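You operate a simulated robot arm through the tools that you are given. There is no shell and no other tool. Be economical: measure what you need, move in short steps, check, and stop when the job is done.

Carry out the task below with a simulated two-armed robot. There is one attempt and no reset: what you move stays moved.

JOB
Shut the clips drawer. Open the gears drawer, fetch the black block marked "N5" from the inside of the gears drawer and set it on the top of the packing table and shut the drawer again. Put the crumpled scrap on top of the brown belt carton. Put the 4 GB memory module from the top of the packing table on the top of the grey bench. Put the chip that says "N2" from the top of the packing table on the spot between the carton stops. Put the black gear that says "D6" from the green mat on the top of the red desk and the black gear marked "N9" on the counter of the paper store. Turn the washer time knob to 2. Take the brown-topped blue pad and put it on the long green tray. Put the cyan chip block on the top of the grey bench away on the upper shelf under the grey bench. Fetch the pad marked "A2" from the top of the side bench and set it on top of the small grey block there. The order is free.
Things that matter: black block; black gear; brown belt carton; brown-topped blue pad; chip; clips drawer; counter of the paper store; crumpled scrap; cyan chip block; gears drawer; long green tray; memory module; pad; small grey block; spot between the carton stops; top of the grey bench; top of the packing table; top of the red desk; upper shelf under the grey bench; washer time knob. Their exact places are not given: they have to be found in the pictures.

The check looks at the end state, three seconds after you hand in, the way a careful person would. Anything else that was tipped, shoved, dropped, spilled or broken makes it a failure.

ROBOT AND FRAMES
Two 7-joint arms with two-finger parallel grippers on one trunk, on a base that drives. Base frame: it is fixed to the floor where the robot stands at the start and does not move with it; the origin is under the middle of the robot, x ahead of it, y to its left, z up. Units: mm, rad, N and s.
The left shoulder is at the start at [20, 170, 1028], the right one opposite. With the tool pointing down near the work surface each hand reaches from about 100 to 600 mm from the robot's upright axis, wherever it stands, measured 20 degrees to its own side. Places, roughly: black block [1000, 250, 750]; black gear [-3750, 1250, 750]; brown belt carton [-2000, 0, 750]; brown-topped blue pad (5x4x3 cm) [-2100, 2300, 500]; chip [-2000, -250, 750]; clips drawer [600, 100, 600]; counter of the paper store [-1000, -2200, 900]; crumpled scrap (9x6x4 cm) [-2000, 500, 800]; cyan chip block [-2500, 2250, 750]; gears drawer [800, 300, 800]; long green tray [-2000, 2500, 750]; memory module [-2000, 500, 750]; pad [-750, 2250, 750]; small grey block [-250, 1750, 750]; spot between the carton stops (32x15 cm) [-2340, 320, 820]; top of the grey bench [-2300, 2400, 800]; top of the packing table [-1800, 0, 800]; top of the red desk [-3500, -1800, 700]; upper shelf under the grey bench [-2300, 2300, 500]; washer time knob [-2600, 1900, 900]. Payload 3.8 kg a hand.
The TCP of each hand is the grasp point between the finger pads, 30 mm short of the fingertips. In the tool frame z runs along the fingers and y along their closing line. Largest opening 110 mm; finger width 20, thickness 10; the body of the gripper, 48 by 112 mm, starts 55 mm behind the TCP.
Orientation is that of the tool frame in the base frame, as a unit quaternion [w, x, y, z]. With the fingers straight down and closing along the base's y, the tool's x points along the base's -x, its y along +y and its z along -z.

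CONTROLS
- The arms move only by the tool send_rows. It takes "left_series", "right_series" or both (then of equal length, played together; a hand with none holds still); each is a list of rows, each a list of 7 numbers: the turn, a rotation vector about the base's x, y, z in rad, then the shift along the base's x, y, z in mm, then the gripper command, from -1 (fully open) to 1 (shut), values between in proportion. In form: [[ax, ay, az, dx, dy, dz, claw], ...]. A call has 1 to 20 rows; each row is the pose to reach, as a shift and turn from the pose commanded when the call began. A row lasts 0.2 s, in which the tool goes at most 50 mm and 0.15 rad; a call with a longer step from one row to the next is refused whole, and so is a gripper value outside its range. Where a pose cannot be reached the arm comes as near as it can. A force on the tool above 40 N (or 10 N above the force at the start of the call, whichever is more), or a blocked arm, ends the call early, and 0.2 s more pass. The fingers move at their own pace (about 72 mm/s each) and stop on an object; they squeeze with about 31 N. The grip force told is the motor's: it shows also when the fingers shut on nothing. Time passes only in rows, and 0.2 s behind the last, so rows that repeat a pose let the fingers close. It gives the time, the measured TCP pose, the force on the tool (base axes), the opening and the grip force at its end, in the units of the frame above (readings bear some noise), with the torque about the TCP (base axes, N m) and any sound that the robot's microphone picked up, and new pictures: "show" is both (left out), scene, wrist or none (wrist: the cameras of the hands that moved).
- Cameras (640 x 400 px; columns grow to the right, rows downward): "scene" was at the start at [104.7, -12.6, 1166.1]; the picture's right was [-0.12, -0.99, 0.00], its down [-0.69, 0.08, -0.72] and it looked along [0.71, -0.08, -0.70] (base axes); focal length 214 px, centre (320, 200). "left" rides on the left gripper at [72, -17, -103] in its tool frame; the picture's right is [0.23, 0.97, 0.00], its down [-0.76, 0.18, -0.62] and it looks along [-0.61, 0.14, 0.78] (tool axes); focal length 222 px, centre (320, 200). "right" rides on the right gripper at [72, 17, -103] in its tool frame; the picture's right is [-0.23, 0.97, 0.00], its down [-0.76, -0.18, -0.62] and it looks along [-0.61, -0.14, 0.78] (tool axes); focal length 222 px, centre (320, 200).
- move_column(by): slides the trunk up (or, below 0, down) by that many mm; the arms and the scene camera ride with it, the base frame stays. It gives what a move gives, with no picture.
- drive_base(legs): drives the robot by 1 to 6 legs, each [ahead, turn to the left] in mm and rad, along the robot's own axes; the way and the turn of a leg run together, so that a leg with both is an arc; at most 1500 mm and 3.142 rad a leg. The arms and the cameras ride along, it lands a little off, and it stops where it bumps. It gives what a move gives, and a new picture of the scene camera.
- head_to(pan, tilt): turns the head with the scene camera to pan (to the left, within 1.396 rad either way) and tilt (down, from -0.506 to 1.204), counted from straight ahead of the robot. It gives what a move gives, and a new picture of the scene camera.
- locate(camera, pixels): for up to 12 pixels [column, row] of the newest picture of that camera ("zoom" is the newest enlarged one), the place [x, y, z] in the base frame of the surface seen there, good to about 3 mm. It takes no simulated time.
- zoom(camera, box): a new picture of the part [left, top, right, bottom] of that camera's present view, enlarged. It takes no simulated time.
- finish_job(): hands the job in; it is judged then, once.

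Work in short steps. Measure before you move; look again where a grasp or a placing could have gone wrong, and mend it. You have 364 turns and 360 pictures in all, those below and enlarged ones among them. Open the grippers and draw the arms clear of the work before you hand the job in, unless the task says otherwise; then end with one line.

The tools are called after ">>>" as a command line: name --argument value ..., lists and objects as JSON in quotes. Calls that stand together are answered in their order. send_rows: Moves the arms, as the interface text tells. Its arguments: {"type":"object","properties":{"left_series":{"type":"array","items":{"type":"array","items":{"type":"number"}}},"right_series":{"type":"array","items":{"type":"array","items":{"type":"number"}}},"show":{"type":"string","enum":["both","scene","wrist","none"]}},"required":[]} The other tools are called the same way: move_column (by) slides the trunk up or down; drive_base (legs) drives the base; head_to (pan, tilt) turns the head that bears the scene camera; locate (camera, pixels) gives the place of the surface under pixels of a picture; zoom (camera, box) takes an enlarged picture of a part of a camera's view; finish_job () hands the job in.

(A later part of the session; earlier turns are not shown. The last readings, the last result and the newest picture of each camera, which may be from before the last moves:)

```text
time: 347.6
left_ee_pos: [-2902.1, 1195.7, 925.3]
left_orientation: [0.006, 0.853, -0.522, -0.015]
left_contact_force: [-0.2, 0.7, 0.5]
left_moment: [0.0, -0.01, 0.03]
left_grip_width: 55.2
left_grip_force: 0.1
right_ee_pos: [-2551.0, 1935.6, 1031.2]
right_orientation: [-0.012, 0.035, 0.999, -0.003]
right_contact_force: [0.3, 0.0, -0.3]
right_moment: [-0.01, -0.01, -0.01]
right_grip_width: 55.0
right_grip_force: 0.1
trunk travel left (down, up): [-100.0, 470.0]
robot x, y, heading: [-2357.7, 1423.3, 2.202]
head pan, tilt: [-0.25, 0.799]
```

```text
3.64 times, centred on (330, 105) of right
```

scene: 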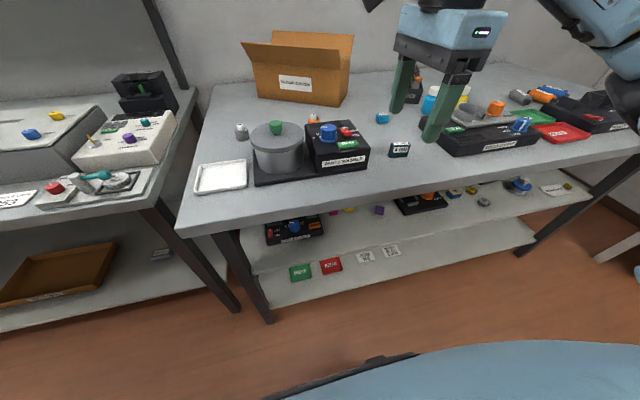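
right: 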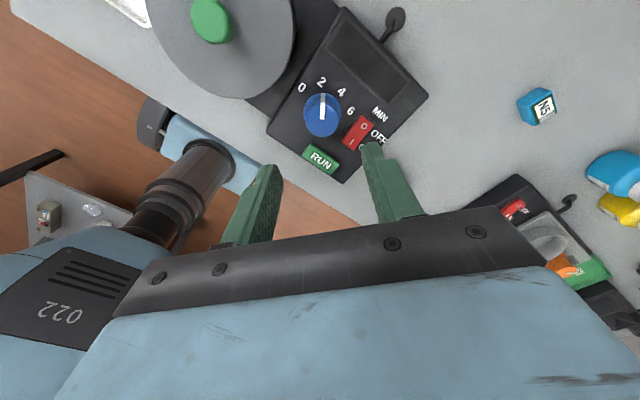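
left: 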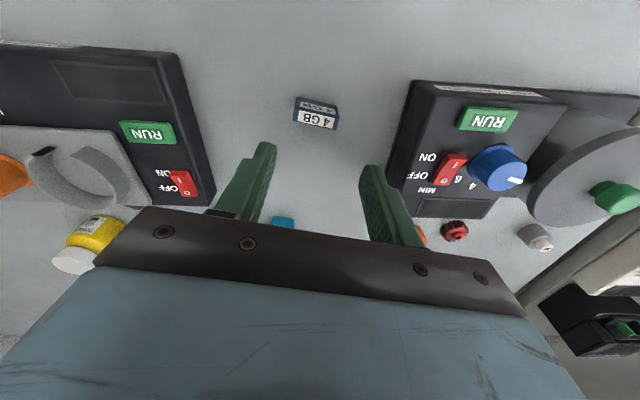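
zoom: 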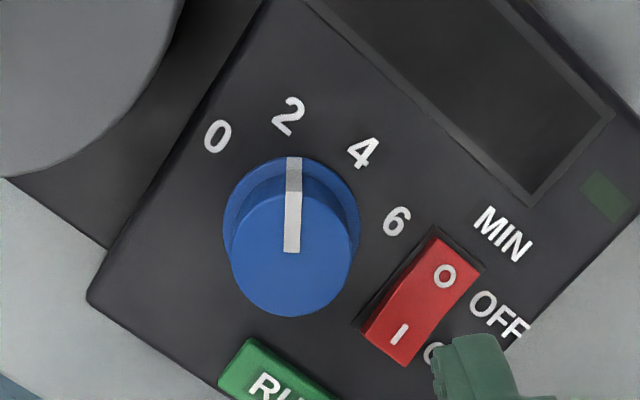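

Knob at 2. Next the cyan block: I raise, shift right along the bench and turn the hand to its neutral yaw.

>>> move_column --by 150

>>> drive_base --legs '[[0, -1.3], [249, 0], [0, 1.295]]'

>>> send_rows --right_series '[[0, 0, 0.142, 0, 0, 0, 0], [0, 0, 0.284, 0, 0, 0, 0], [0, 0, 0.426, 0, 0, 0, 0], [0, 0, 0.568, 0, 0, 0, 0], [0, 0, 0.71, 0, 0, 0, 0], [0, 0, 0.852, 0, 0, 0, 0], [0, 0, 0.994, 0, 0, 0, 0], [0, 0, 1.136, 0, 0, 0, 0], [0, 0, 1.278, 0, 0, 0, 0], [0, 0, 1.42, 0, 0, 0, 0], [0, 0, 1.562, 0, 0, 0, 0], [0, 0, 1.704, 0, 0, 0, 0], [0, 0, 1.846, 0, 0, 0, 0], [0, 0, 1.988, 0, 0, 0, 0], [0, 0, 2.13, 0, 0, 0, 0], [0, 0, 2.27, 0, 0, 0, 0]]' --show "both"

```text
time: 349.4
left_ee_pos: [-2901.1, 1197.2, 1075.4]
left_orientation: [0.006, 0.852, -0.524, -0.016]
left_contact_force: [-0.3, 0.8, -0.5]
left_moment: [0.02, 0.01, 0.01]
left_grip_width: 54.9
left_grip_force: 0.1
right_ee_pos: [-2551.9, 1936.4, 1179.8]
right_orientation: [-0.013, 0.035, 0.999, -0.003]
right_contact_force: [-0.1, -0.4, 0.4]
right_moment: [-0.01, 0.03, -0.02]
right_grip_width: 55.0
right_grip_force: 0.1
trunk travel left (down, up): [-250.0, 320.0]
robot x, y, heading: [-2358.2, 1422.6, 2.204]
head pan, tilt: [-0.25, 0.799]
```

```text
time: 357.6
left_ee_pos: [-2750.3, 1397.5, 1076.0]
left_orientation: [0.006, 0.848, -0.529, -0.016]
left_contact_force: [0.1, -0.6, 0.1]
left_moment: [-0.01, 0.03, 0.01]
left_grip_width: 54.8
left_grip_force: 0.1
right_ee_pos: [-2390.4, 2131.3, 1180.7]
right_orientation: [-0.012, 0.043, 0.999, -0.004]
right_contact_force: [0.5, -0.2, 0.2]
right_moment: [-0.02, 0.05, -0.01]
right_grip_width: 54.8
right_grip_force: 0.1
trunk travel left (down, up): [-250.0, 320.0]
robot x, y, heading: [-2204.7, 1612.1, 2.186]
head pan, tilt: [-0.25, 0.799]
```

scene: 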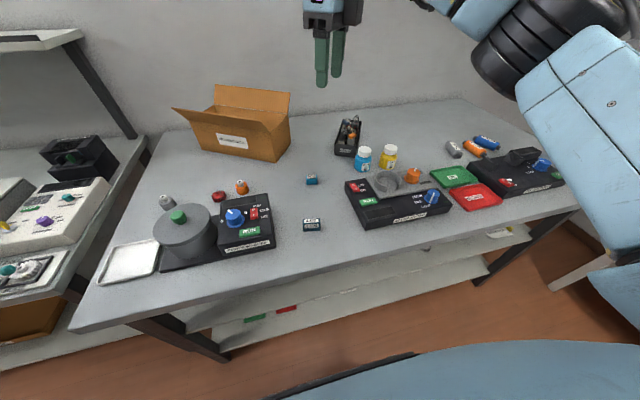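

```text
time: 361.0
left_ee_pos: [-2751.6, 1397.6, 1075.5]
left_orientation: [0.007, 0.849, -0.529, -0.015]
left_contact_force: [0.3, 0.4, 0.7]
left_moment: [-0.04, -0.01, 0.03]
left_grip_width: 55.0
left_grip_force: 0.1
right_ee_pos: [-2389.9, 2132.1, 1181.3]
right_orientation: [0.002, 0.889, -0.458, 0.012]
right_contact_force: [-1.1, 0.5, -0.3]
right_moment: [-0.01, -0.02, -0.03]
right_grip_width: 54.7
right_grip_force: 0.1
trunk travel left (down, up): [-250.0, 320.0]
robot x, y, heading: [-2203.3, 1614.0, 2.184]
head pan, tilt: [-0.25, 0.799]
```

scene: 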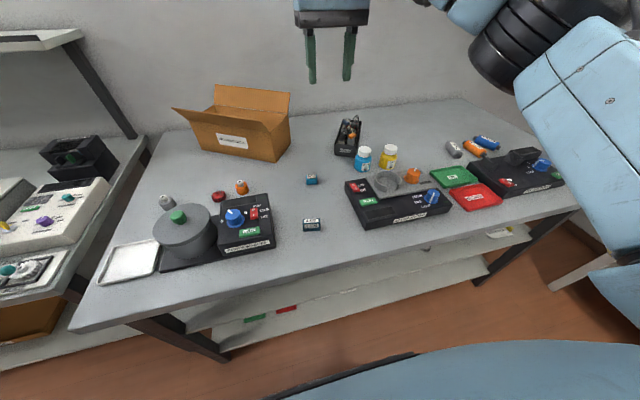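
right: 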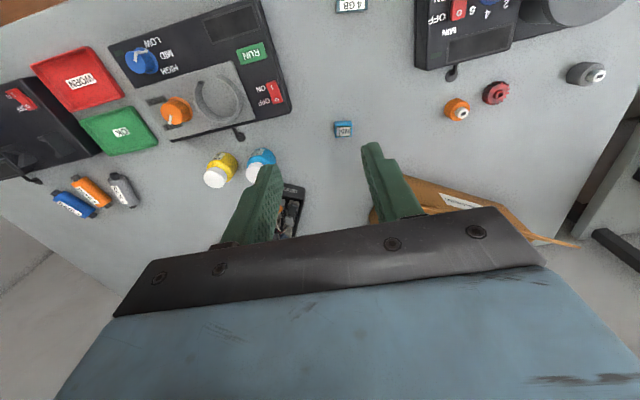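

Neutral yaw reached. I locate the cyan block in this wrist view and the shelf place in the scene.

>>> zoom --camera "right" --box '[310, 105, 374, 155]'

>>> locate --camera "right" --pixels '[[343, 130], [334, 123], [353, 123], [335, 137], [352, 136], [350, 5]]'

```text
8.00 times, centred on (342, 130) of right
```

zoom: 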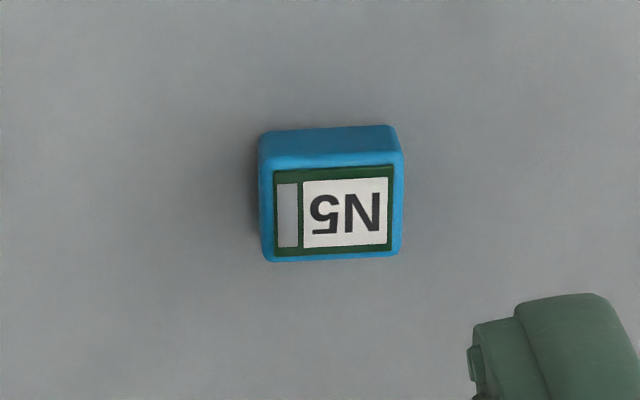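

```text
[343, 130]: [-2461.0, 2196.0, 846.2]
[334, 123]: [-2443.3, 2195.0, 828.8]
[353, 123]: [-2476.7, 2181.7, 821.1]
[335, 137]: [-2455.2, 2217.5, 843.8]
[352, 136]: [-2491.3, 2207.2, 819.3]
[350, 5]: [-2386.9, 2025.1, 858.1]
```

Block is aligned with the tool: centre (-2462,2197), top z 846. A tilted approach would pass close to the module, so I first pick it top-down and later regrasp near the front edge. Lower and go above it.

>>> move_column --by -120

>>> send_rows --right_series '[[0, 0, 0, -36, 33, 0, 0], [0, 0, 0, -72, 65, -30, 0], [0, 0, 0, -72, 65, -75, 0], [0, 0, 0, -72, 65, -110, 0]]' --show "wrist"

```text
time: 362.5
left_ee_pos: [-2749.6, 1396.7, 955.9]
left_orientation: [0.006, 0.849, -0.528, -0.015]
left_contact_force: [-0.6, -0.9, -0.1]
left_moment: [-0.02, 0.0, -0.02]
left_grip_width: 55.1
left_grip_force: 0.1
right_ee_pos: [-2390.7, 2132.0, 1061.0]
right_orientation: [0.003, 0.888, -0.459, 0.012]
right_contact_force: [-0.3, -0.8, -0.1]
right_moment: [0.0, 0.0, 0.0]
right_grip_width: 55.3
right_grip_force: 0.1
trunk travel left (down, up): [-130.0, 440.0]
robot x, y, heading: [-2207.4, 1616.3, 2.189]
head pan, tilt: [-0.25, 0.799]
```

```text
refused: row 2 steps farther than a row can; nothing moved
```

>>> send_rows --right_series '[[0, 0, 0, -36, 33, 0, 0], [0, 0, 0, -70, 63, -15, 0], [0, 0, 0, -72, 65, -60, 0], [0, 0, 0, -72, 65, -105, 0], [0, 0, 0, -72, 65, -120, 0]]' --show "wrist"

```text
time: 363.7
left_ee_pos: [-2750.8, 1397.8, 954.2]
left_orientation: [0.007, 0.848, -0.529, -0.015]
left_contact_force: [-0.2, 0.6, 0.2]
left_moment: [0.0, -0.01, 0.0]
left_grip_width: 54.8
left_grip_force: 0.1
right_ee_pos: [-2459.7, 2194.9, 940.8]
right_orientation: [0.002, 0.888, -0.459, 0.013]
right_contact_force: [0.5, 0.1, -0.1]
right_moment: [-0.02, -0.01, -0.02]
right_grip_width: 55.1
right_grip_force: 0.1
right hand out of reach, approached as far as the arm can: row 2, 3, 4, 5
trunk travel left (down, up): [-130.0, 440.0]
robot x, y, heading: [-2203.9, 1615.7, 2.186]
head pan, tilt: [-0.25, 0.799]
```

right: 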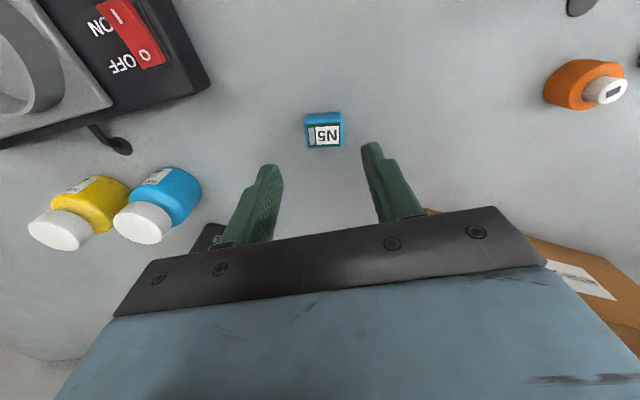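

Near the arm's limit; I move the base 40 mm in and correct the hand, then descend and grip.

>>> drive_base --legs '[[40, 0]]'

>>> send_rows --right_series '[[0, 0, 0, 17, -31, -10, 0], [0, 0, 0, 17, -31, -45, 0], [0, 0, 0, 17, -31, -60, 0]]' --show "wrist"

```text
time: 364.6
left_ee_pos: [-2773.3, 1430.4, 954.6]
left_orientation: [0.006, 0.849, -0.529, -0.016]
left_contact_force: [0.5, 0.3, -0.3]
left_moment: [-0.01, -0.02, 0.02]
left_grip_width: 55.0
left_grip_force: 0.0
right_ee_pos: [-2483.1, 2226.9, 940.2]
right_orientation: [0.003, 0.888, -0.459, 0.011]
right_contact_force: [-0.5, 0.4, -0.5]
right_moment: [0.0, 0.0, 0.01]
right_grip_width: 54.8
right_grip_force: 0.0
trunk travel left (down, up): [-130.0, 440.0]
robot x, y, heading: [-2227.4, 1645.7, 2.192]
head pan, tilt: [-0.25, 0.799]
```

scene: 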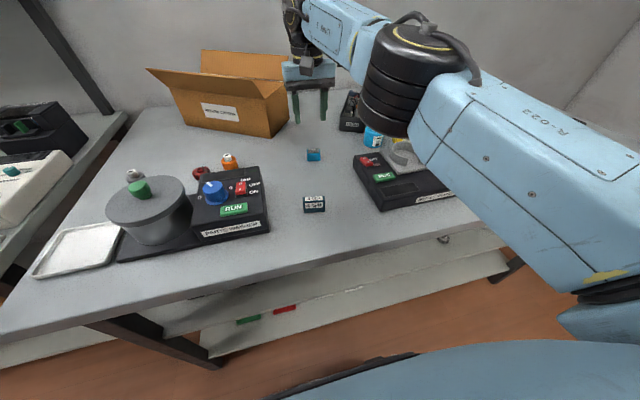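

```text
time: 365.4
left_ee_pos: [-2773.4, 1429.1, 954.7]
left_orientation: [0.006, 0.849, -0.528, -0.016]
left_contact_force: [-0.4, -0.2, 0.4]
left_moment: [0.0, 0.01, -0.01]
left_grip_width: 54.7
left_grip_force: 0.0
right_ee_pos: [-2465.4, 2194.5, 880.6]
right_orientation: [0.002, 0.888, -0.46, 0.014]
right_contact_force: [-1.0, 0.3, -0.2]
right_moment: [0.02, 0.0, 0.03]
right_grip_width: 54.8
right_grip_force: 0.0
trunk travel left (down, up): [-130.0, 440.0]
robot x, y, heading: [-2225.2, 1646.8, 2.185]
head pan, tilt: [-0.25, 0.799]
```

right: 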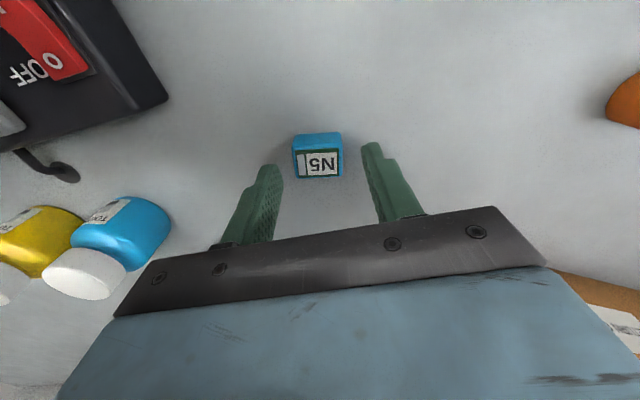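

Centred. Descend to 856, grip, lift.

>>> send_rows --right_series '[[0, 0, 0, 0, 0, -15, 0], [0, 0, 0, 0, 0, -24, 0], [0, 0, 0, 0, 0, -24, 0.5], [0, 0, 0, 0, 0, -24, 1], [0, 0, 0, 0, 0, -24, 1], [0, 0, 0, 0, 0, 0, 1], [0, 0, 0, 0, 0, 40, 1], [0, 0, 0, 0, 0, 70, 1]]' --show "wrist"

```text
time: 367.2
left_ee_pos: [-2773.1, 1428.5, 954.5]
left_orientation: [0.006, 0.848, -0.529, -0.016]
left_contact_force: [-0.3, 0.6, -0.5]
left_moment: [-0.02, 0.01, 0.0]
left_grip_width: 55.0
left_grip_force: 0.0
right_ee_pos: [-2466.8, 2194.2, 952.6]
right_orientation: [0.003, 0.888, -0.46, 0.013]
right_contact_force: [-0.1, 1.0, -0.2]
right_moment: [-0.01, 0.01, -0.03]
right_grip_width: 34.8
right_grip_force: 30.9
trunk travel left (down, up): [-130.0, 440.0]
robot x, y, heading: [-2226.8, 1644.4, 2.187]
head pan, tilt: [-0.25, 0.799]
```

right: 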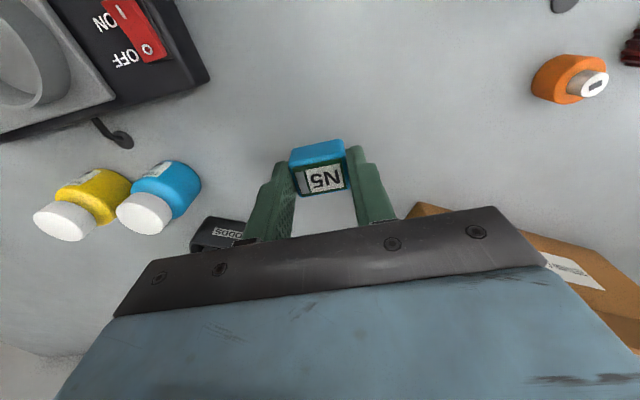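

Held. Set it down near the front edge at ≈(-2306,2017), right of the module.

>>> send_rows --right_series '[[0, 0, 0, 30, -33, 0, 1], [0, 0, 0, 60, -66, 0, 1], [0, 0, 0, 90, -99, 0, 1], [0, 0, 0, 120, -132, 0, 1], [0, 0, 0, 150, -165, 0, 1], [0, 0, 0, 161, -177, -20, 1], [0, 0, 0, 161, -177, -60, 1]]' --show "both"

```text
time: 368.8
left_ee_pos: [-2772.5, 1430.5, 954.8]
left_orientation: [0.006, 0.849, -0.528, -0.015]
left_contact_force: [-1.1, 0.3, -0.9]
left_moment: [-0.01, 0.01, -0.02]
left_grip_width: 55.2
left_grip_force: 0.2
right_ee_pos: [-2304.2, 2017.6, 892.4]
right_orientation: [0.002, 0.888, -0.459, 0.013]
right_contact_force: [-0.7, 0.3, -0.8]
right_moment: [0.01, 0.05, 0.0]
right_grip_width: 34.5
right_grip_force: 30.9
trunk travel left (down, up): [-130.0, 440.0]
robot x, y, heading: [-2222.1, 1650.7, 2.19]
head pan, tilt: [-0.25, 0.799]
```

scene: 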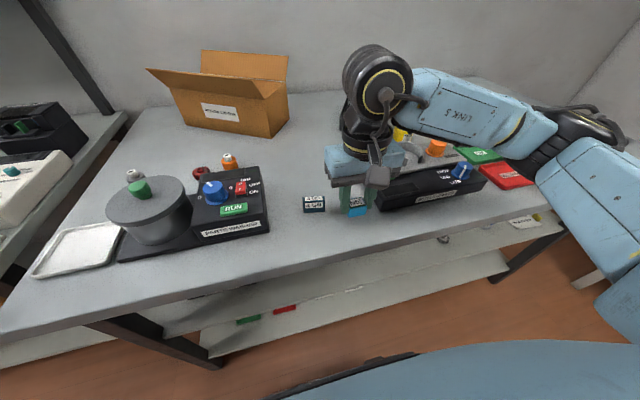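
right: 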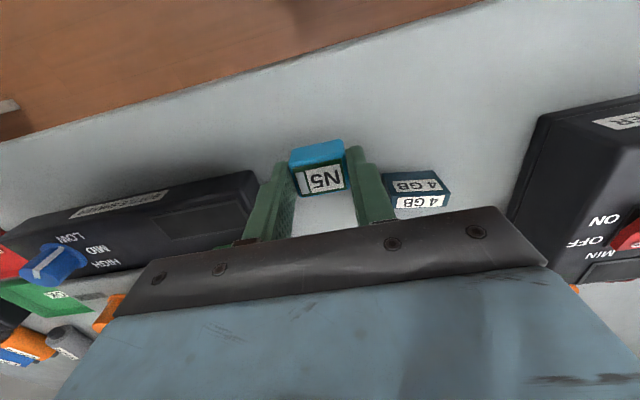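

Lower to 857 and release with a small opening (module and shaker are near both fingers), then rise.

>>> send_rows --right_series '[[0, 0, 0, 2, -1, -20, 1], [0, 0, 0, 2, -1, -35, 1], [0, 0, 0, 2, -1, -35, 0.25], [0, 0, 0, 2, -1, -35, 0.2], [0, 0, 0, 2, -1, -10, 0.2], [0, 0, 0, 2, -1, 30, 0.2], [0, 0, 0, 2, -1, 70, 0.2]]' --show "wrist"

>>> locate --camera "right" --pixels '[[320, 120], [320, 145], [300, 160], [340, 155], [400, 160], [250, 160], [320, 70]]'

```text
time: 370.4
left_ee_pos: [-2773.2, 1430.4, 955.5]
left_orientation: [0.006, 0.848, -0.529, -0.015]
left_contact_force: [-0.1, -0.1, 0.1]
left_moment: [0.02, 0.0, 0.01]
left_grip_width: 55.1
left_grip_force: 0.0
right_ee_pos: [-2302.3, 2016.6, 962.3]
right_orientation: [0.002, 0.888, -0.459, 0.013]
right_contact_force: [-0.5, 0.6, -0.8]
right_moment: [0.01, -0.01, 0.03]
right_grip_width: 44.3
right_grip_force: 0.0
trunk travel left (down, up): [-130.0, 440.0]
robot x, y, heading: [-2222.9, 1649.7, 2.183]
head pan, tilt: [-0.25, 0.799]
```

right: 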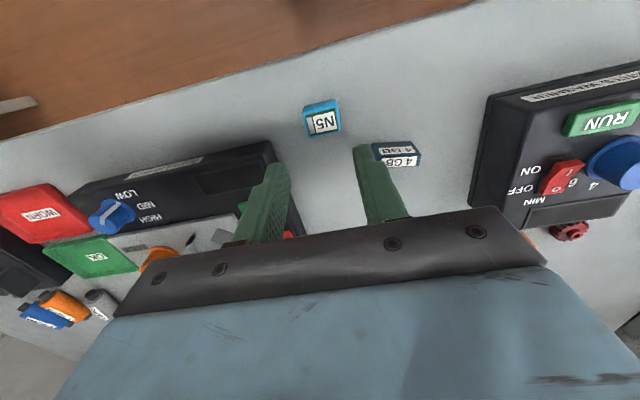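

```text
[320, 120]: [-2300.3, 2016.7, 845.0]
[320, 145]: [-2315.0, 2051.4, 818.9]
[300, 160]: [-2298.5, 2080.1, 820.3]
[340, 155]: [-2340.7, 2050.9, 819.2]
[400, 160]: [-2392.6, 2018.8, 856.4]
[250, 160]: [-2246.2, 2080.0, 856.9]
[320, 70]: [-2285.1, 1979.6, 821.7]
```

Block stands at (-2302,2018). I back the base 195 mm, then tilt the hand 45° forward to a pre-grasp behind/above it.

>>> drive_base --legs '[[-195, 0]]'

>>> send_rows --right_series '[[0.107, 0.076, 0, -11, 16, 0, 0.1], [0.214, 0.151, 0, -22, 32, 0, 0.1], [0.32, 0.227, 0, -33, 48, -10, 0.1], [0.427, 0.302, 0, -45, 64, -20, 0.1], [0.534, 0.378, 0, -56, 80, -32, 0.1], [0.641, 0.454, 0, -67, 95, -44, 0.1]]' --show "both"

```text
time: 372.0
left_ee_pos: [-2659.6, 1270.5, 955.4]
left_orientation: [0.006, 0.848, -0.53, -0.015]
left_contact_force: [0.7, 0.0, 0.3]
left_moment: [-0.01, -0.01, 0.0]
left_grip_width: 55.0
left_grip_force: 0.1
right_ee_pos: [-2187.8, 1857.2, 961.7]
right_orientation: [0.002, 0.888, -0.46, 0.012]
right_contact_force: [-0.9, -1.4, 0.2]
right_moment: [0.02, -0.01, 0.01]
right_grip_width: 44.1
right_grip_force: 0.1
trunk travel left (down, up): [-130.0, 440.0]
robot x, y, heading: [-2114.0, 1485.6, 2.183]
head pan, tilt: [-0.25, 0.799]
```

scene: 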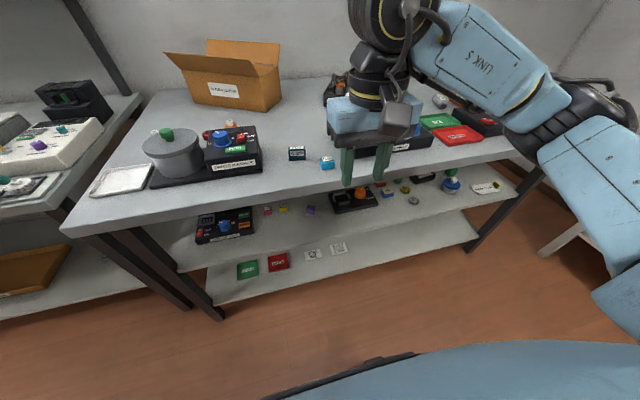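

```text
time: 373.4
left_ee_pos: [-2659.6, 1270.8, 955.0]
left_orientation: [0.006, 0.848, -0.53, -0.015]
left_contact_force: [-0.3, 0.2, -0.2]
left_moment: [0.01, -0.03, 0.02]
left_grip_width: 54.9
left_grip_force: 0.0
right_ee_pos: [-2254.6, 1953.1, 917.1]
right_orientation: [-0.174, 0.823, -0.429, -0.329]
right_contact_force: [0.1, 1.0, -0.7]
right_moment: [-0.02, 0.0, -0.04]
right_grip_width: 49.4
right_grip_force: 0.1
trunk travel left (down, up): [-130.0, 440.0]
robot x, y, heading: [-2111.6, 1485.0, 2.188]
head pan, tilt: [-0.25, 0.799]
```

scene: 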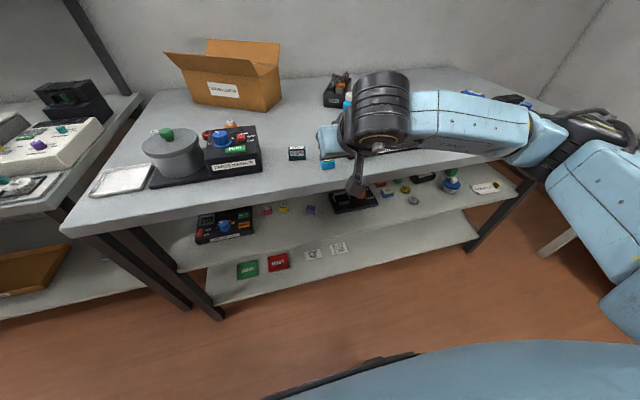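
right: 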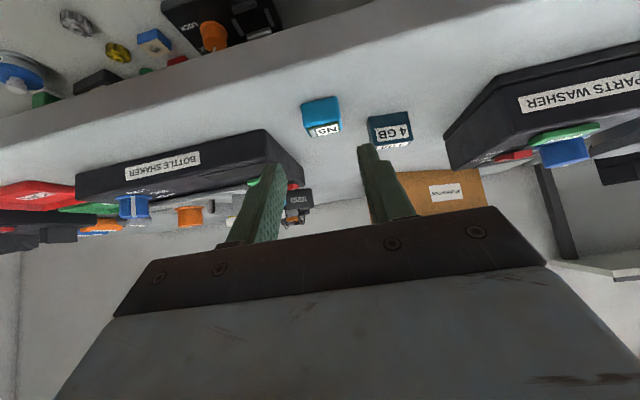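

Aligned (block seen at (322,117), expected (320,121)). Advance along the tool axis and grip.

>>> send_rows --right_series '[[0, 0, 0, -12, 17, -21, 0.1], [0, 0, 0, -25, 35, -43, 0.1], [0, 0, 0, -37, 52, -63, 0.1], [0, 0, 0, -37, 52, -63, 0.6], [0, 0, 0, -37, 52, -63, 1], [0, 0, 0, -37, 52, -63, 1]]' --show "wrist"

```text
time: 374.8
left_ee_pos: [-2660.7, 1269.9, 955.5]
left_orientation: [0.006, 0.848, -0.53, -0.016]
left_contact_force: [-0.4, -0.4, -0.4]
left_moment: [0.0, 0.0, 0.01]
left_grip_width: 54.8
left_grip_force: 0.2
right_ee_pos: [-2292.9, 2004.9, 854.6]
right_orientation: [-0.173, 0.824, -0.429, -0.328]
right_contact_force: [-0.1, 0.0, -0.9]
right_moment: [0.01, 0.02, -0.03]
right_grip_width: 34.6
right_grip_force: 31.4
trunk travel left (down, up): [-130.0, 440.0]
robot x, y, heading: [-2112.4, 1488.3, 2.184]
head pan, tilt: [-0.25, 0.799]
```

right: 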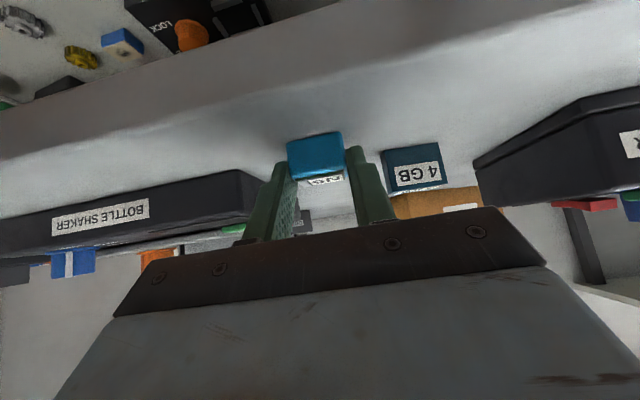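

Gripped. Lift, back off and measure the shelf's front edge.

>>> send_rows --right_series '[[0, 0, 0, 0, 0, 25, 1], [0, 0, 0, 10, -14, 60, 1], [0, 0, 0, 30, -40, 80, 1], [0, 0, 0, 50, -70, 80, 1]]' --show "none"

>>> drive_base --legs '[[-150, 0]]'

>>> move_column --by -125

>>> head_to --pan -0.15 --tilt 0.7

```text
time: 375.8
left_ee_pos: [-2661.0, 1270.6, 953.8]
left_orientation: [0.006, 0.848, -0.529, -0.015]
left_contact_force: [-0.5, 0.3, -0.1]
left_moment: [0.01, -0.02, -0.01]
left_grip_width: 55.2
left_grip_force: 0.1
right_ee_pos: [-2240.6, 1933.8, 935.9]
right_orientation: [-0.174, 0.823, -0.429, -0.33]
right_contact_force: [0.5, 0.0, 0.0]
right_moment: [0.0, 0.0, 0.01]
right_grip_width: 34.6
right_grip_force: 31.1
trunk travel left (down, up): [-130.0, 440.0]
robot x, y, heading: [-2112.2, 1487.4, 2.189]
head pan, tilt: [-0.25, 0.799]
```

```text
time: 377.2
left_ee_pos: [-2572.7, 1149.6, 955.2]
left_orientation: [0.005, 0.848, -0.53, -0.014]
left_contact_force: [-0.4, -0.1, -0.8]
left_moment: [0.04, 0.02, 0.0]
left_grip_width: 55.1
left_grip_force: 0.1
right_ee_pos: [-2153.1, 1810.8, 935.9]
right_orientation: [-0.174, 0.823, -0.429, -0.329]
right_contact_force: [1.0, -0.1, 0.3]
right_moment: [-0.03, 0.02, -0.01]
right_grip_width: 34.6
right_grip_force: 31.2
trunk travel left (down, up): [-130.0, 440.0]
robot x, y, heading: [-2029.4, 1367.8, 2.18]
head pan, tilt: [-0.25, 0.799]
```

scene: 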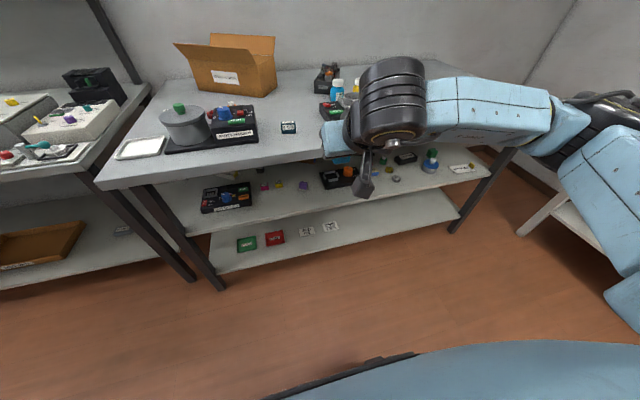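

```text
time: 378.7
left_ee_pos: [-2573.8, 1148.7, 830.2]
left_orientation: [0.006, 0.848, -0.53, -0.015]
left_contact_force: [-0.2, -0.3, -0.1]
left_moment: [0.0, -0.02, 0.01]
left_grip_width: 54.8
left_grip_force: 0.1
right_ee_pos: [-2153.7, 1811.6, 810.4]
right_orientation: [-0.174, 0.823, -0.43, -0.328]
right_contact_force: [-0.5, 1.0, -0.2]
right_moment: [0.02, 0.01, 0.01]
right_grip_width: 34.4
right_grip_force: 30.9
trunk travel left (down, up): [-5.0, 565.0]
robot x, y, heading: [-2029.2, 1362.7, 2.19]
head pan, tilt: [-0.25, 0.799]
```

```text
time: 379.4
left_ee_pos: [-2573.4, 1149.0, 830.2]
left_orientation: [0.006, 0.847, -0.531, -0.015]
left_contact_force: [-0.4, -0.5, 0.5]
left_moment: [0.01, -0.03, 0.0]
left_grip_width: 55.2
left_grip_force: 0.1
right_ee_pos: [-2153.7, 1811.9, 810.7]
right_orientation: [-0.173, 0.823, -0.429, -0.328]
right_contact_force: [-0.4, -1.0, -0.7]
right_moment: [0.0, 0.0, -0.02]
right_grip_width: 34.8
right_grip_force: 31.0
trunk travel left (down, up): [-5.0, 565.0]
robot x, y, heading: [-2028.5, 1366.8, 2.181]
head pan, tilt: [-0.15, 0.7]
```

scene: 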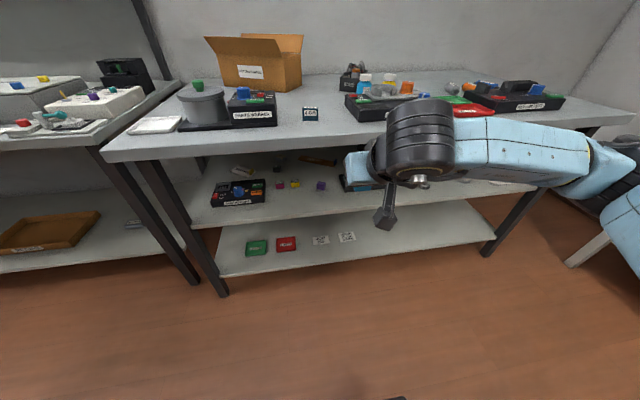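

>>> locate --camera "scene" --pixels '[[300, 211], [300, 207], [200, 225], [320, 186], [296, 184], [280, 184], [310, 200], [340, 195], [300, 150], [300, 158], [260, 195], [400, 205]]'

>>> zoom --camera "scene" --box '[190, 130, 400, 260]'

```text
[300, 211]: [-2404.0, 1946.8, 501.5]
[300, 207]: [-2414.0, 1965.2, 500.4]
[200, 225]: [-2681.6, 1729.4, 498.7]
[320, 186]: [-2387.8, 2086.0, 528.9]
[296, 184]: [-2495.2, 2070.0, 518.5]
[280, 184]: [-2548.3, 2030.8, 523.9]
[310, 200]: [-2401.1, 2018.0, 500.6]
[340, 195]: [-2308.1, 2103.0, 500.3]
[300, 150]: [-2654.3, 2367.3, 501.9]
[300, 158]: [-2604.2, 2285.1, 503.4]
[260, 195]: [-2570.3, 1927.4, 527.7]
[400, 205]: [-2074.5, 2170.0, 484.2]
```

```text
3.05 times, centred on (295, 195) of scene
```

zoom: 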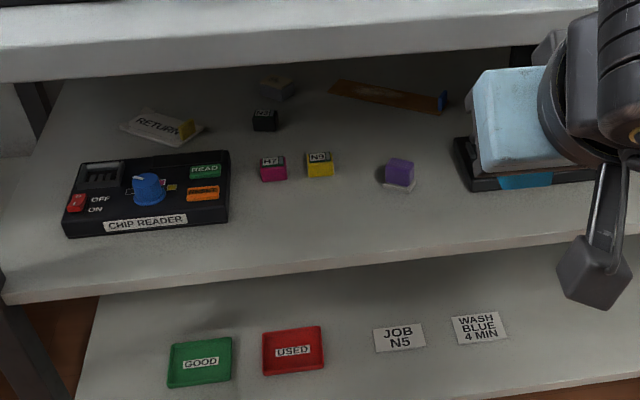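

Shelf front edge is at t≈-2972, z 501; free spot at ≈(-2391,1999). I position the base, lower the hand outside the bench, then reach in.

>>> drive_base --legs '[[0, 0.62], [129, 0], [0, -0.61]]'

>>> send_rows --right_series '[[0, 0, 0, 0, 0, -40, 1], [0, 0, 0, 0, 0, -80, 1], [0, 0, 0, 0, 0, -120, 1], [0, 0, 0, 0, 0, -160, 1], [0, 0, 0, 0, 0, -200, 1], [0, 0, 0, 0, 0, -235, 1]]' --show "both"

```text
time: 384.0
left_ee_pos: [-2696.1, 1191.0, 830.8]
left_orientation: [0.007, 0.848, -0.53, -0.015]
left_contact_force: [-0.4, 0.9, -0.1]
left_moment: [0.02, -0.01, -0.01]
left_grip_width: 55.2
left_grip_force: 0.2
right_ee_pos: [-2276.8, 1854.0, 809.6]
right_orientation: [-0.174, 0.823, -0.429, -0.328]
right_contact_force: [0.6, -0.1, -0.4]
right_moment: [0.02, -0.02, 0.02]
right_grip_width: 34.5
right_grip_force: 30.9
trunk travel left (down, up): [-5.0, 565.0]
robot x, y, heading: [-2148.2, 1407.7, 2.184]
head pan, tilt: [-0.15, 0.7]
```

scene: 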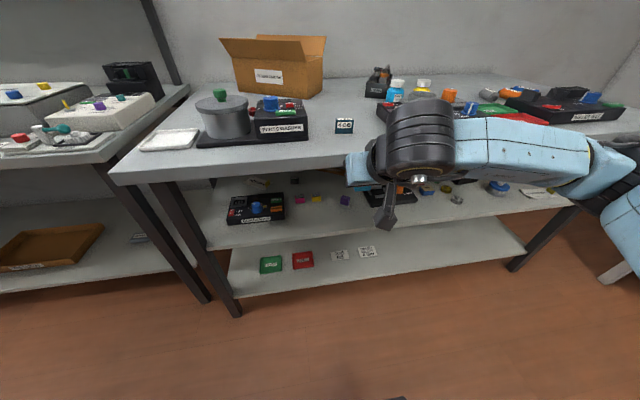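

```text
time: 385.4
left_ee_pos: [-2695.7, 1190.2, 830.1]
left_orientation: [0.007, 0.848, -0.53, -0.016]
left_contact_force: [-0.1, 0.2, 0.0]
left_moment: [0.01, -0.03, -0.04]
left_grip_width: 55.1
left_grip_force: 0.1
right_ee_pos: [-2275.5, 1853.8, 575.3]
right_orientation: [-0.172, 0.824, -0.428, -0.33]
right_contact_force: [0.7, -0.7, -0.1]
right_moment: [0.0, -0.02, 0.02]
right_grip_width: 34.6
right_grip_force: 30.5
trunk travel left (down, up): [-5.0, 565.0]
robot x, y, heading: [-2148.5, 1407.9, 2.187]
head pan, tilt: [-0.15, 0.7]
```

scene: 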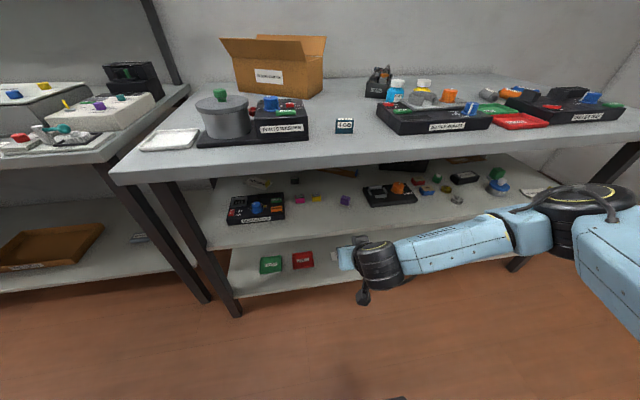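
right: 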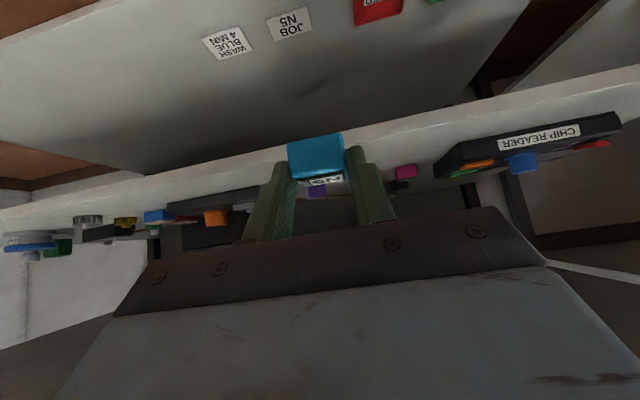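

Reach in at z 575, then check before lowering.

>>> send_rows --right_series '[[0, 0, 0, -25, 31, 0, 1], [0, 0, 0, -50, 62, 0, 1], [0, 0, 0, -75, 93, 0, 1], [0, 0, 0, -100, 124, 0, 1], [0, 0, 0, -106, 132, -10, 1], [0, 0, 0, -106, 132, -25, 1]]' --show "both"

```text
time: 386.8
left_ee_pos: [-2695.3, 1190.8, 830.9]
left_orientation: [0.006, 0.848, -0.53, -0.015]
left_contact_force: [0.1, 0.4, 0.3]
left_moment: [-0.04, -0.01, 0.0]
left_grip_width: 55.0
left_grip_force: 0.0
right_ee_pos: [-2383.2, 1986.4, 550.0]
right_orientation: [-0.173, 0.823, -0.429, -0.328]
right_contact_force: [-0.4, 0.0, 0.3]
right_moment: [0.02, 0.01, -0.01]
right_grip_width: 34.4
right_grip_force: 31.5
trunk travel left (down, up): [-5.0, 565.0]
robot x, y, heading: [-2147.8, 1405.0, 2.183]
head pan, tilt: [-0.15, 0.7]
```

scene: 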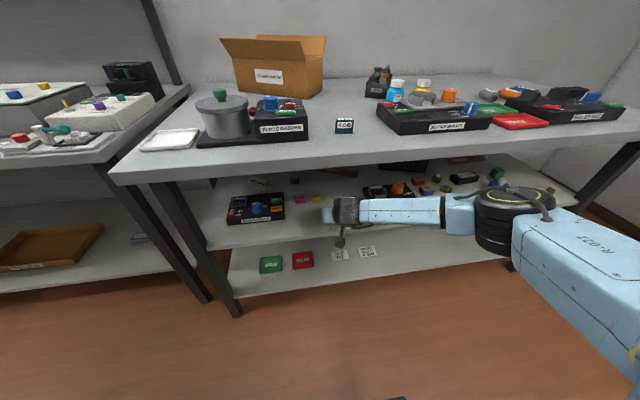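
right: 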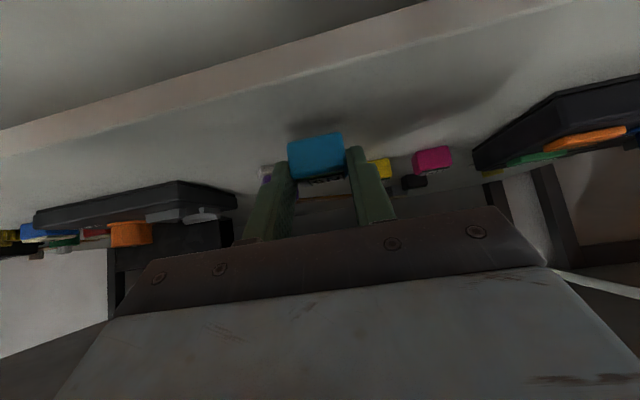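

Lower 15 mm, release, and back straight out.

>>> send_rows --right_series '[[0, 0, 0, 0, 0, -8, 1], [0, 0, 0, 0, 0, -15, 1], [0, 0, 0, 0, 0, -15, 0.4], [0, 0, 0, 0, 0, -15, 0.1], [0, 0, 0, 0, 0, -14, 0.1], [0, 0, 0, 8, -12, -2, 0.1], [0, 0, 0, 25, -35, 15, 0.1], [0, 0, 0, 50, -66, 20, 0.1], [0, 0, 0, 75, -100, 20, 0.1], [0, 0, 0, 106, -140, 20, 0.1]]' --show "both"

```text
refused: row 10 steps farther than a row can; nothing moved
```

>>> send_rows --right_series '[[0, 0, 0, 0, 0, -8, 1], [0, 0, 0, 0, 0, -15, 1], [0, 0, 0, 0, 0, -15, 0.4], [0, 0, 0, 0, 0, -15, 0.1], [0, 0, 0, 0, 0, -14, 0.1], [0, 0, 0, 8, -12, -2, 0.1], [0, 0, 0, 25, -35, 15, 0.1], [0, 0, 0, 50, -66, 20, 0.1], [0, 0, 0, 75, -100, 20, 0.1], [0, 0, 0, 100, -134, 20, 0.1]]' --show "both"

```text
time: 389.0
left_ee_pos: [-2696.2, 1190.5, 828.9]
left_orientation: [0.006, 0.848, -0.53, -0.015]
left_contact_force: [0.3, 0.6, 0.6]
left_moment: [-0.01, 0.02, 0.02]
left_grip_width: 55.2
left_grip_force: 0.1
right_ee_pos: [-2282.4, 1850.8, 571.1]
right_orientation: [-0.173, 0.824, -0.428, -0.33]
right_contact_force: [0.0, 0.2, -0.3]
right_moment: [0.01, 0.0, 0.0]
right_grip_width: 49.3
right_grip_force: 0.0
trunk travel left (down, up): [-5.0, 565.0]
robot x, y, heading: [-2148.2, 1409.6, 2.189]
head pan, tilt: [-0.15, 0.7]
```

scene: 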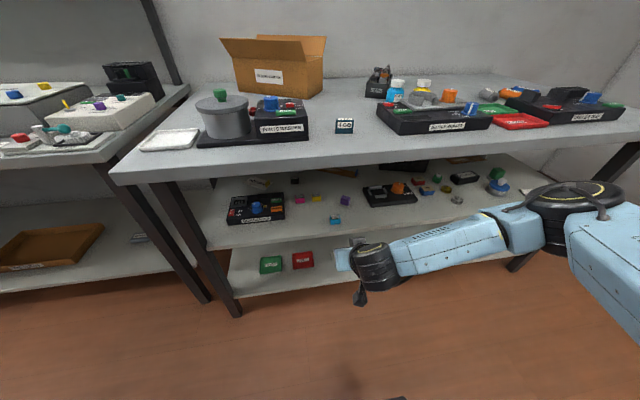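
right: 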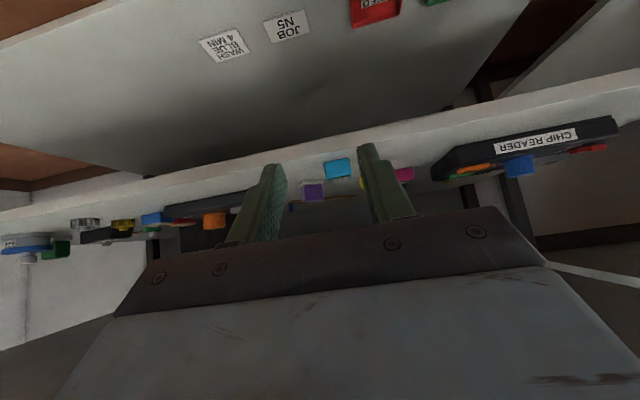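

Cyan block is on the shelf. Now the pad region: zoom.

>>> zoom --camera "scene" --box '[350, 145, 540, 225]'

>>> locate --camera "zoom" --pixels '[[255, 145], [255, 155], [237, 150], [275, 152], [245, 115], [320, 140], [360, 185], [200, 170], [255, 200], [240, 160], [318, 120]]'

```text
3.37 times, centred on (445, 185) of scene
```

zoom: 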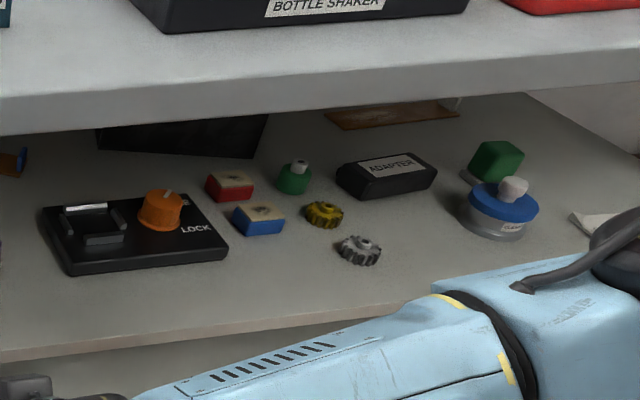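

```text
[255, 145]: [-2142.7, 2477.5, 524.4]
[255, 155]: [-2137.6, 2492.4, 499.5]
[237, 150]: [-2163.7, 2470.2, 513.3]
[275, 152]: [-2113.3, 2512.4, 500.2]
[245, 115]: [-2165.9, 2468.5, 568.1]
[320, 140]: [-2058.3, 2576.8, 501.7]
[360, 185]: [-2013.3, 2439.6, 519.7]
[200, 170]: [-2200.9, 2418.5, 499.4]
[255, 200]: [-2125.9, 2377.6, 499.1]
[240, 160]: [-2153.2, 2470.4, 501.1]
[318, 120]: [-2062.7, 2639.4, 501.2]
```

>>> locate --camera "zoom" --pixels '[[258, 213], [234, 212], [284, 215], [245, 232], [282, 228], [258, 232], [324, 212], [345, 240], [226, 248], [230, 185], [295, 180], [250, 206]]'

```text
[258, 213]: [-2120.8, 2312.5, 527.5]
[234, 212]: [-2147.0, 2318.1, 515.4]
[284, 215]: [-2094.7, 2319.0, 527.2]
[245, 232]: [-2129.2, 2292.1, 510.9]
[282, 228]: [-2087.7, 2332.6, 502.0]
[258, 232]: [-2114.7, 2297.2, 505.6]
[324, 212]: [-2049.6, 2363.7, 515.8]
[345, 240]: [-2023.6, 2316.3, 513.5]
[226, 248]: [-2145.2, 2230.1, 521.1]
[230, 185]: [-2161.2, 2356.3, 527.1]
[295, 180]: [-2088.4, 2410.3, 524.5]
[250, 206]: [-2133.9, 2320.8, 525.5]
```

Pad centre ≈(-2120,2317), top 527, gaps ~40 mm to its neighbours. I drive right along the bench and stop in front of it.

>>> drive_base --legs '[[0, -1.45], [407, 0], [0, 1.45]]'

>>> head_to --pan -0.2 --tilt 0.75

>>> zoom --camera "scene" --box '[250, 120, 470, 260]'

```text
time: 391.5
left_ee_pos: [-2688.4, 1623.9, 830.4]
left_orientation: [-0.014, -0.599, 0.801, 0.003]
left_contact_force: [6.7, -4.0, 4.8]
left_moment: [-0.02, -0.04, -0.03]
left_grip_width: 51.4
left_grip_force: 0.0
right_ee_pos: [-1930.2, 1815.1, 571.4]
right_orientation: [0.286, -0.596, 0.711, 0.238]
right_contact_force: [-1.0, -0.2, -0.1]
right_moment: [0.03, 0.02, 0.01]
right_grip_width: 49.5
right_grip_force: 0.1
trunk travel left (down, up): [-5.0, 565.0]
robot x, y, heading: [-2148.5, 1403.7, 1.401]
head pan, tilt: [-0.15, 0.7]
stopped in leg 1: the force on the tool passed its limit at 97 N (the readings are from after the stop); the commanded pose is now the measured one
```

scene: 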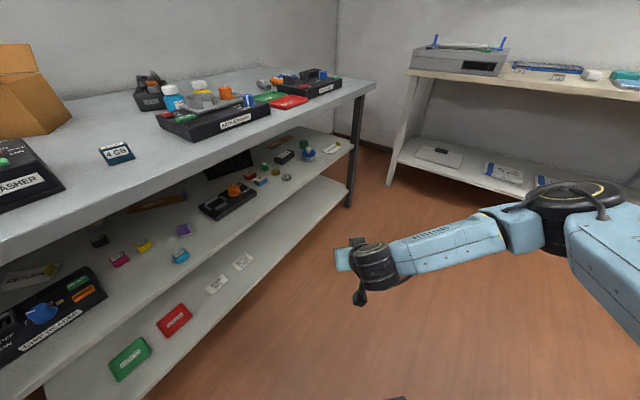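

```text
time: 392.1
left_ee_pos: [-2686.9, 1624.0, 830.2]
left_orientation: [-0.014, -0.598, 0.802, 0.003]
left_contact_force: [6.1, -5.9, 4.9]
left_moment: [-0.07, -0.04, 0.08]
left_grip_width: 50.5
left_grip_force: 0.1
right_ee_pos: [-1930.2, 1815.7, 570.4]
right_orientation: [0.286, -0.597, 0.711, 0.238]
right_contact_force: [0.3, 0.1, -0.2]
right_moment: [0.02, 0.04, 0.0]
right_grip_width: 49.3
right_grip_force: 0.0
trunk travel left (down, up): [-5.0, 565.0]
robot x, y, heading: [-2148.9, 1404.7, 1.401]
head pan, tilt: [-0.201, 0.75]
```

scene: 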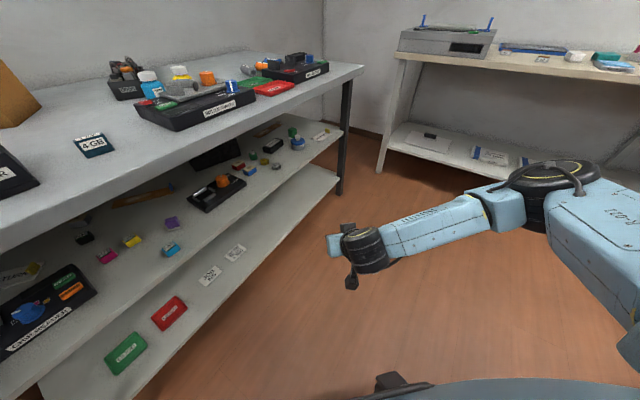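

```text
2.86 times, centred on (360, 190) of scene
```

zoom: 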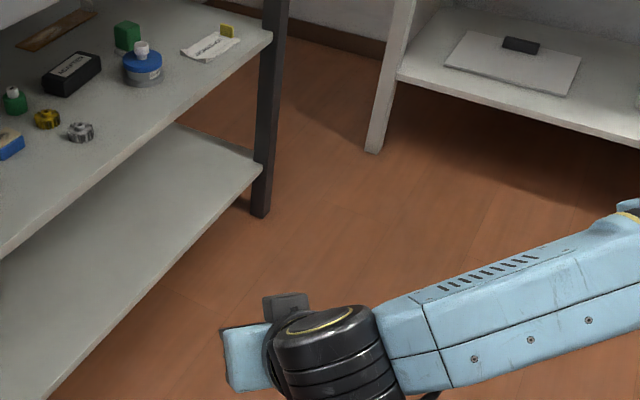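

The left hand swung against the bench corner. I turn back a little, raise the trunk and look for any displacement.

>>> drive_base --legs '[[0, 0.25]]'

>>> move_column --by 250

>>> head_to --pan 0.9 --tilt 0.7

```text
time: 393.4
left_ee_pos: [-2726.4, 1485.7, 829.7]
left_orientation: [-0.014, -0.693, 0.721, 0.001]
left_contact_force: [-0.1, -0.3, 0.4]
left_moment: [0.0, 0.01, 0.03]
left_grip_width: 55.4
left_grip_force: 0.1
right_ee_pos: [-2037.7, 1858.6, 569.9]
right_orientation: [-0.255, 0.681, -0.631, -0.272]
right_contact_force: [-1.0, -0.9, 0.6]
right_moment: [0.0, 0.01, -0.03]
right_grip_width: 49.4
right_grip_force: 0.0
trunk travel left (down, up): [-5.0, 565.0]
robot x, y, heading: [-2150.8, 1409.2, 1.657]
head pan, tilt: [-0.201, 0.75]
```

scene: 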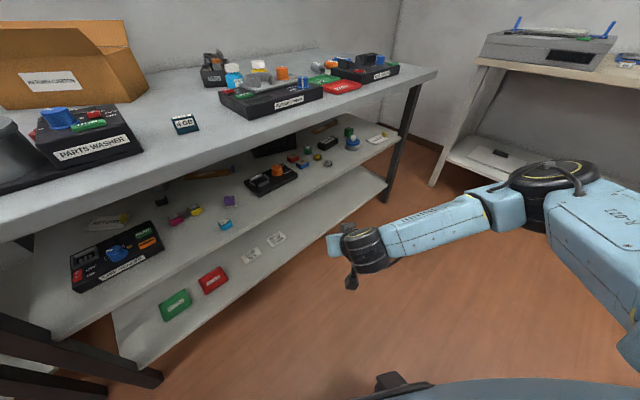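

```text
time: 395.9
left_ee_pos: [-2727.6, 1483.5, 1078.0]
left_orientation: [-0.014, -0.694, 0.72, 0.002]
left_contact_force: [-0.8, -0.5, -0.1]
left_moment: [0.0, 0.01, 0.01]
left_grip_width: 55.1
left_grip_force: 0.1
right_ee_pos: [-2037.3, 1857.4, 821.1]
right_orientation: [-0.254, 0.681, -0.631, -0.272]
right_contact_force: [0.5, -0.8, -0.1]
right_moment: [0.01, 0.04, 0.01]
right_grip_width: 49.3
right_grip_force: 0.1
trunk travel left (down, up): [-255.0, 315.0]
robot x, y, heading: [-2148.5, 1403.6, 1.654]
head pan, tilt: [-0.201, 0.75]
```

```text
time: 397.3
left_ee_pos: [-2726.4, 1483.6, 1079.5]
left_orientation: [-0.015, -0.693, 0.72, 0.001]
left_contact_force: [0.2, -0.2, 0.4]
left_moment: [0.02, -0.02, 0.0]
left_grip_width: 55.3
left_grip_force: 0.1
right_ee_pos: [-2039.0, 1856.3, 820.6]
right_orientation: [-0.254, 0.681, -0.631, -0.272]
right_contact_force: [0.3, 0.0, 0.1]
right_moment: [-0.01, -0.02, 0.01]
right_grip_width: 49.6
right_grip_force: 0.1
trunk travel left (down, up): [-255.0, 315.0]
robot x, y, heading: [-2145.9, 1404.5, 1.651]
head pan, tilt: [0.901, 0.7]
```

scene: 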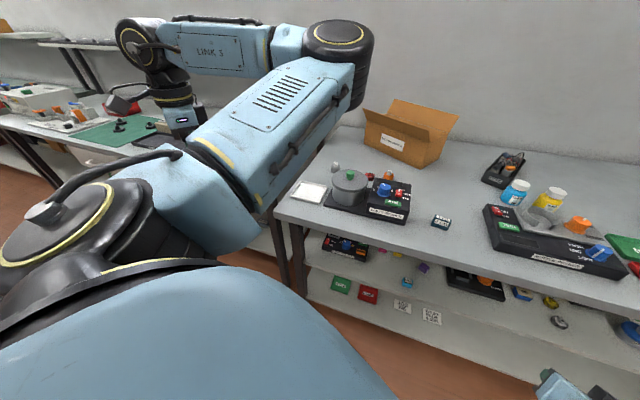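

Items look undisturbed. I verify the tray and the bench corner positions.

>>> locate --camera "scene" --pixels '[[275, 217], [309, 192], [350, 175], [441, 221], [384, 190], [335, 166], [293, 190]]'

>>> zoom --camera "scene" --box '[260, 140, 460, 265]'

```text
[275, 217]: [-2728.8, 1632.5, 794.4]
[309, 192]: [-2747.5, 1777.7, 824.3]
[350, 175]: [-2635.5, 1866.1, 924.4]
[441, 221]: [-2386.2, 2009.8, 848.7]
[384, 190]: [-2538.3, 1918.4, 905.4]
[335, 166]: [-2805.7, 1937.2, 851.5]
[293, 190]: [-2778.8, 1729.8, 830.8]
```

```text
3.20 times, centred on (360, 202) of scene
```

zoom: 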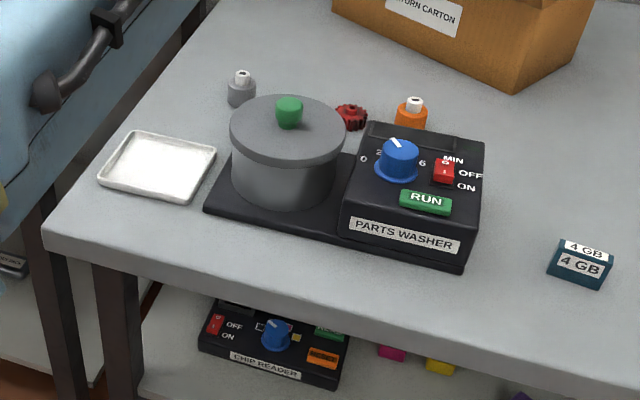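

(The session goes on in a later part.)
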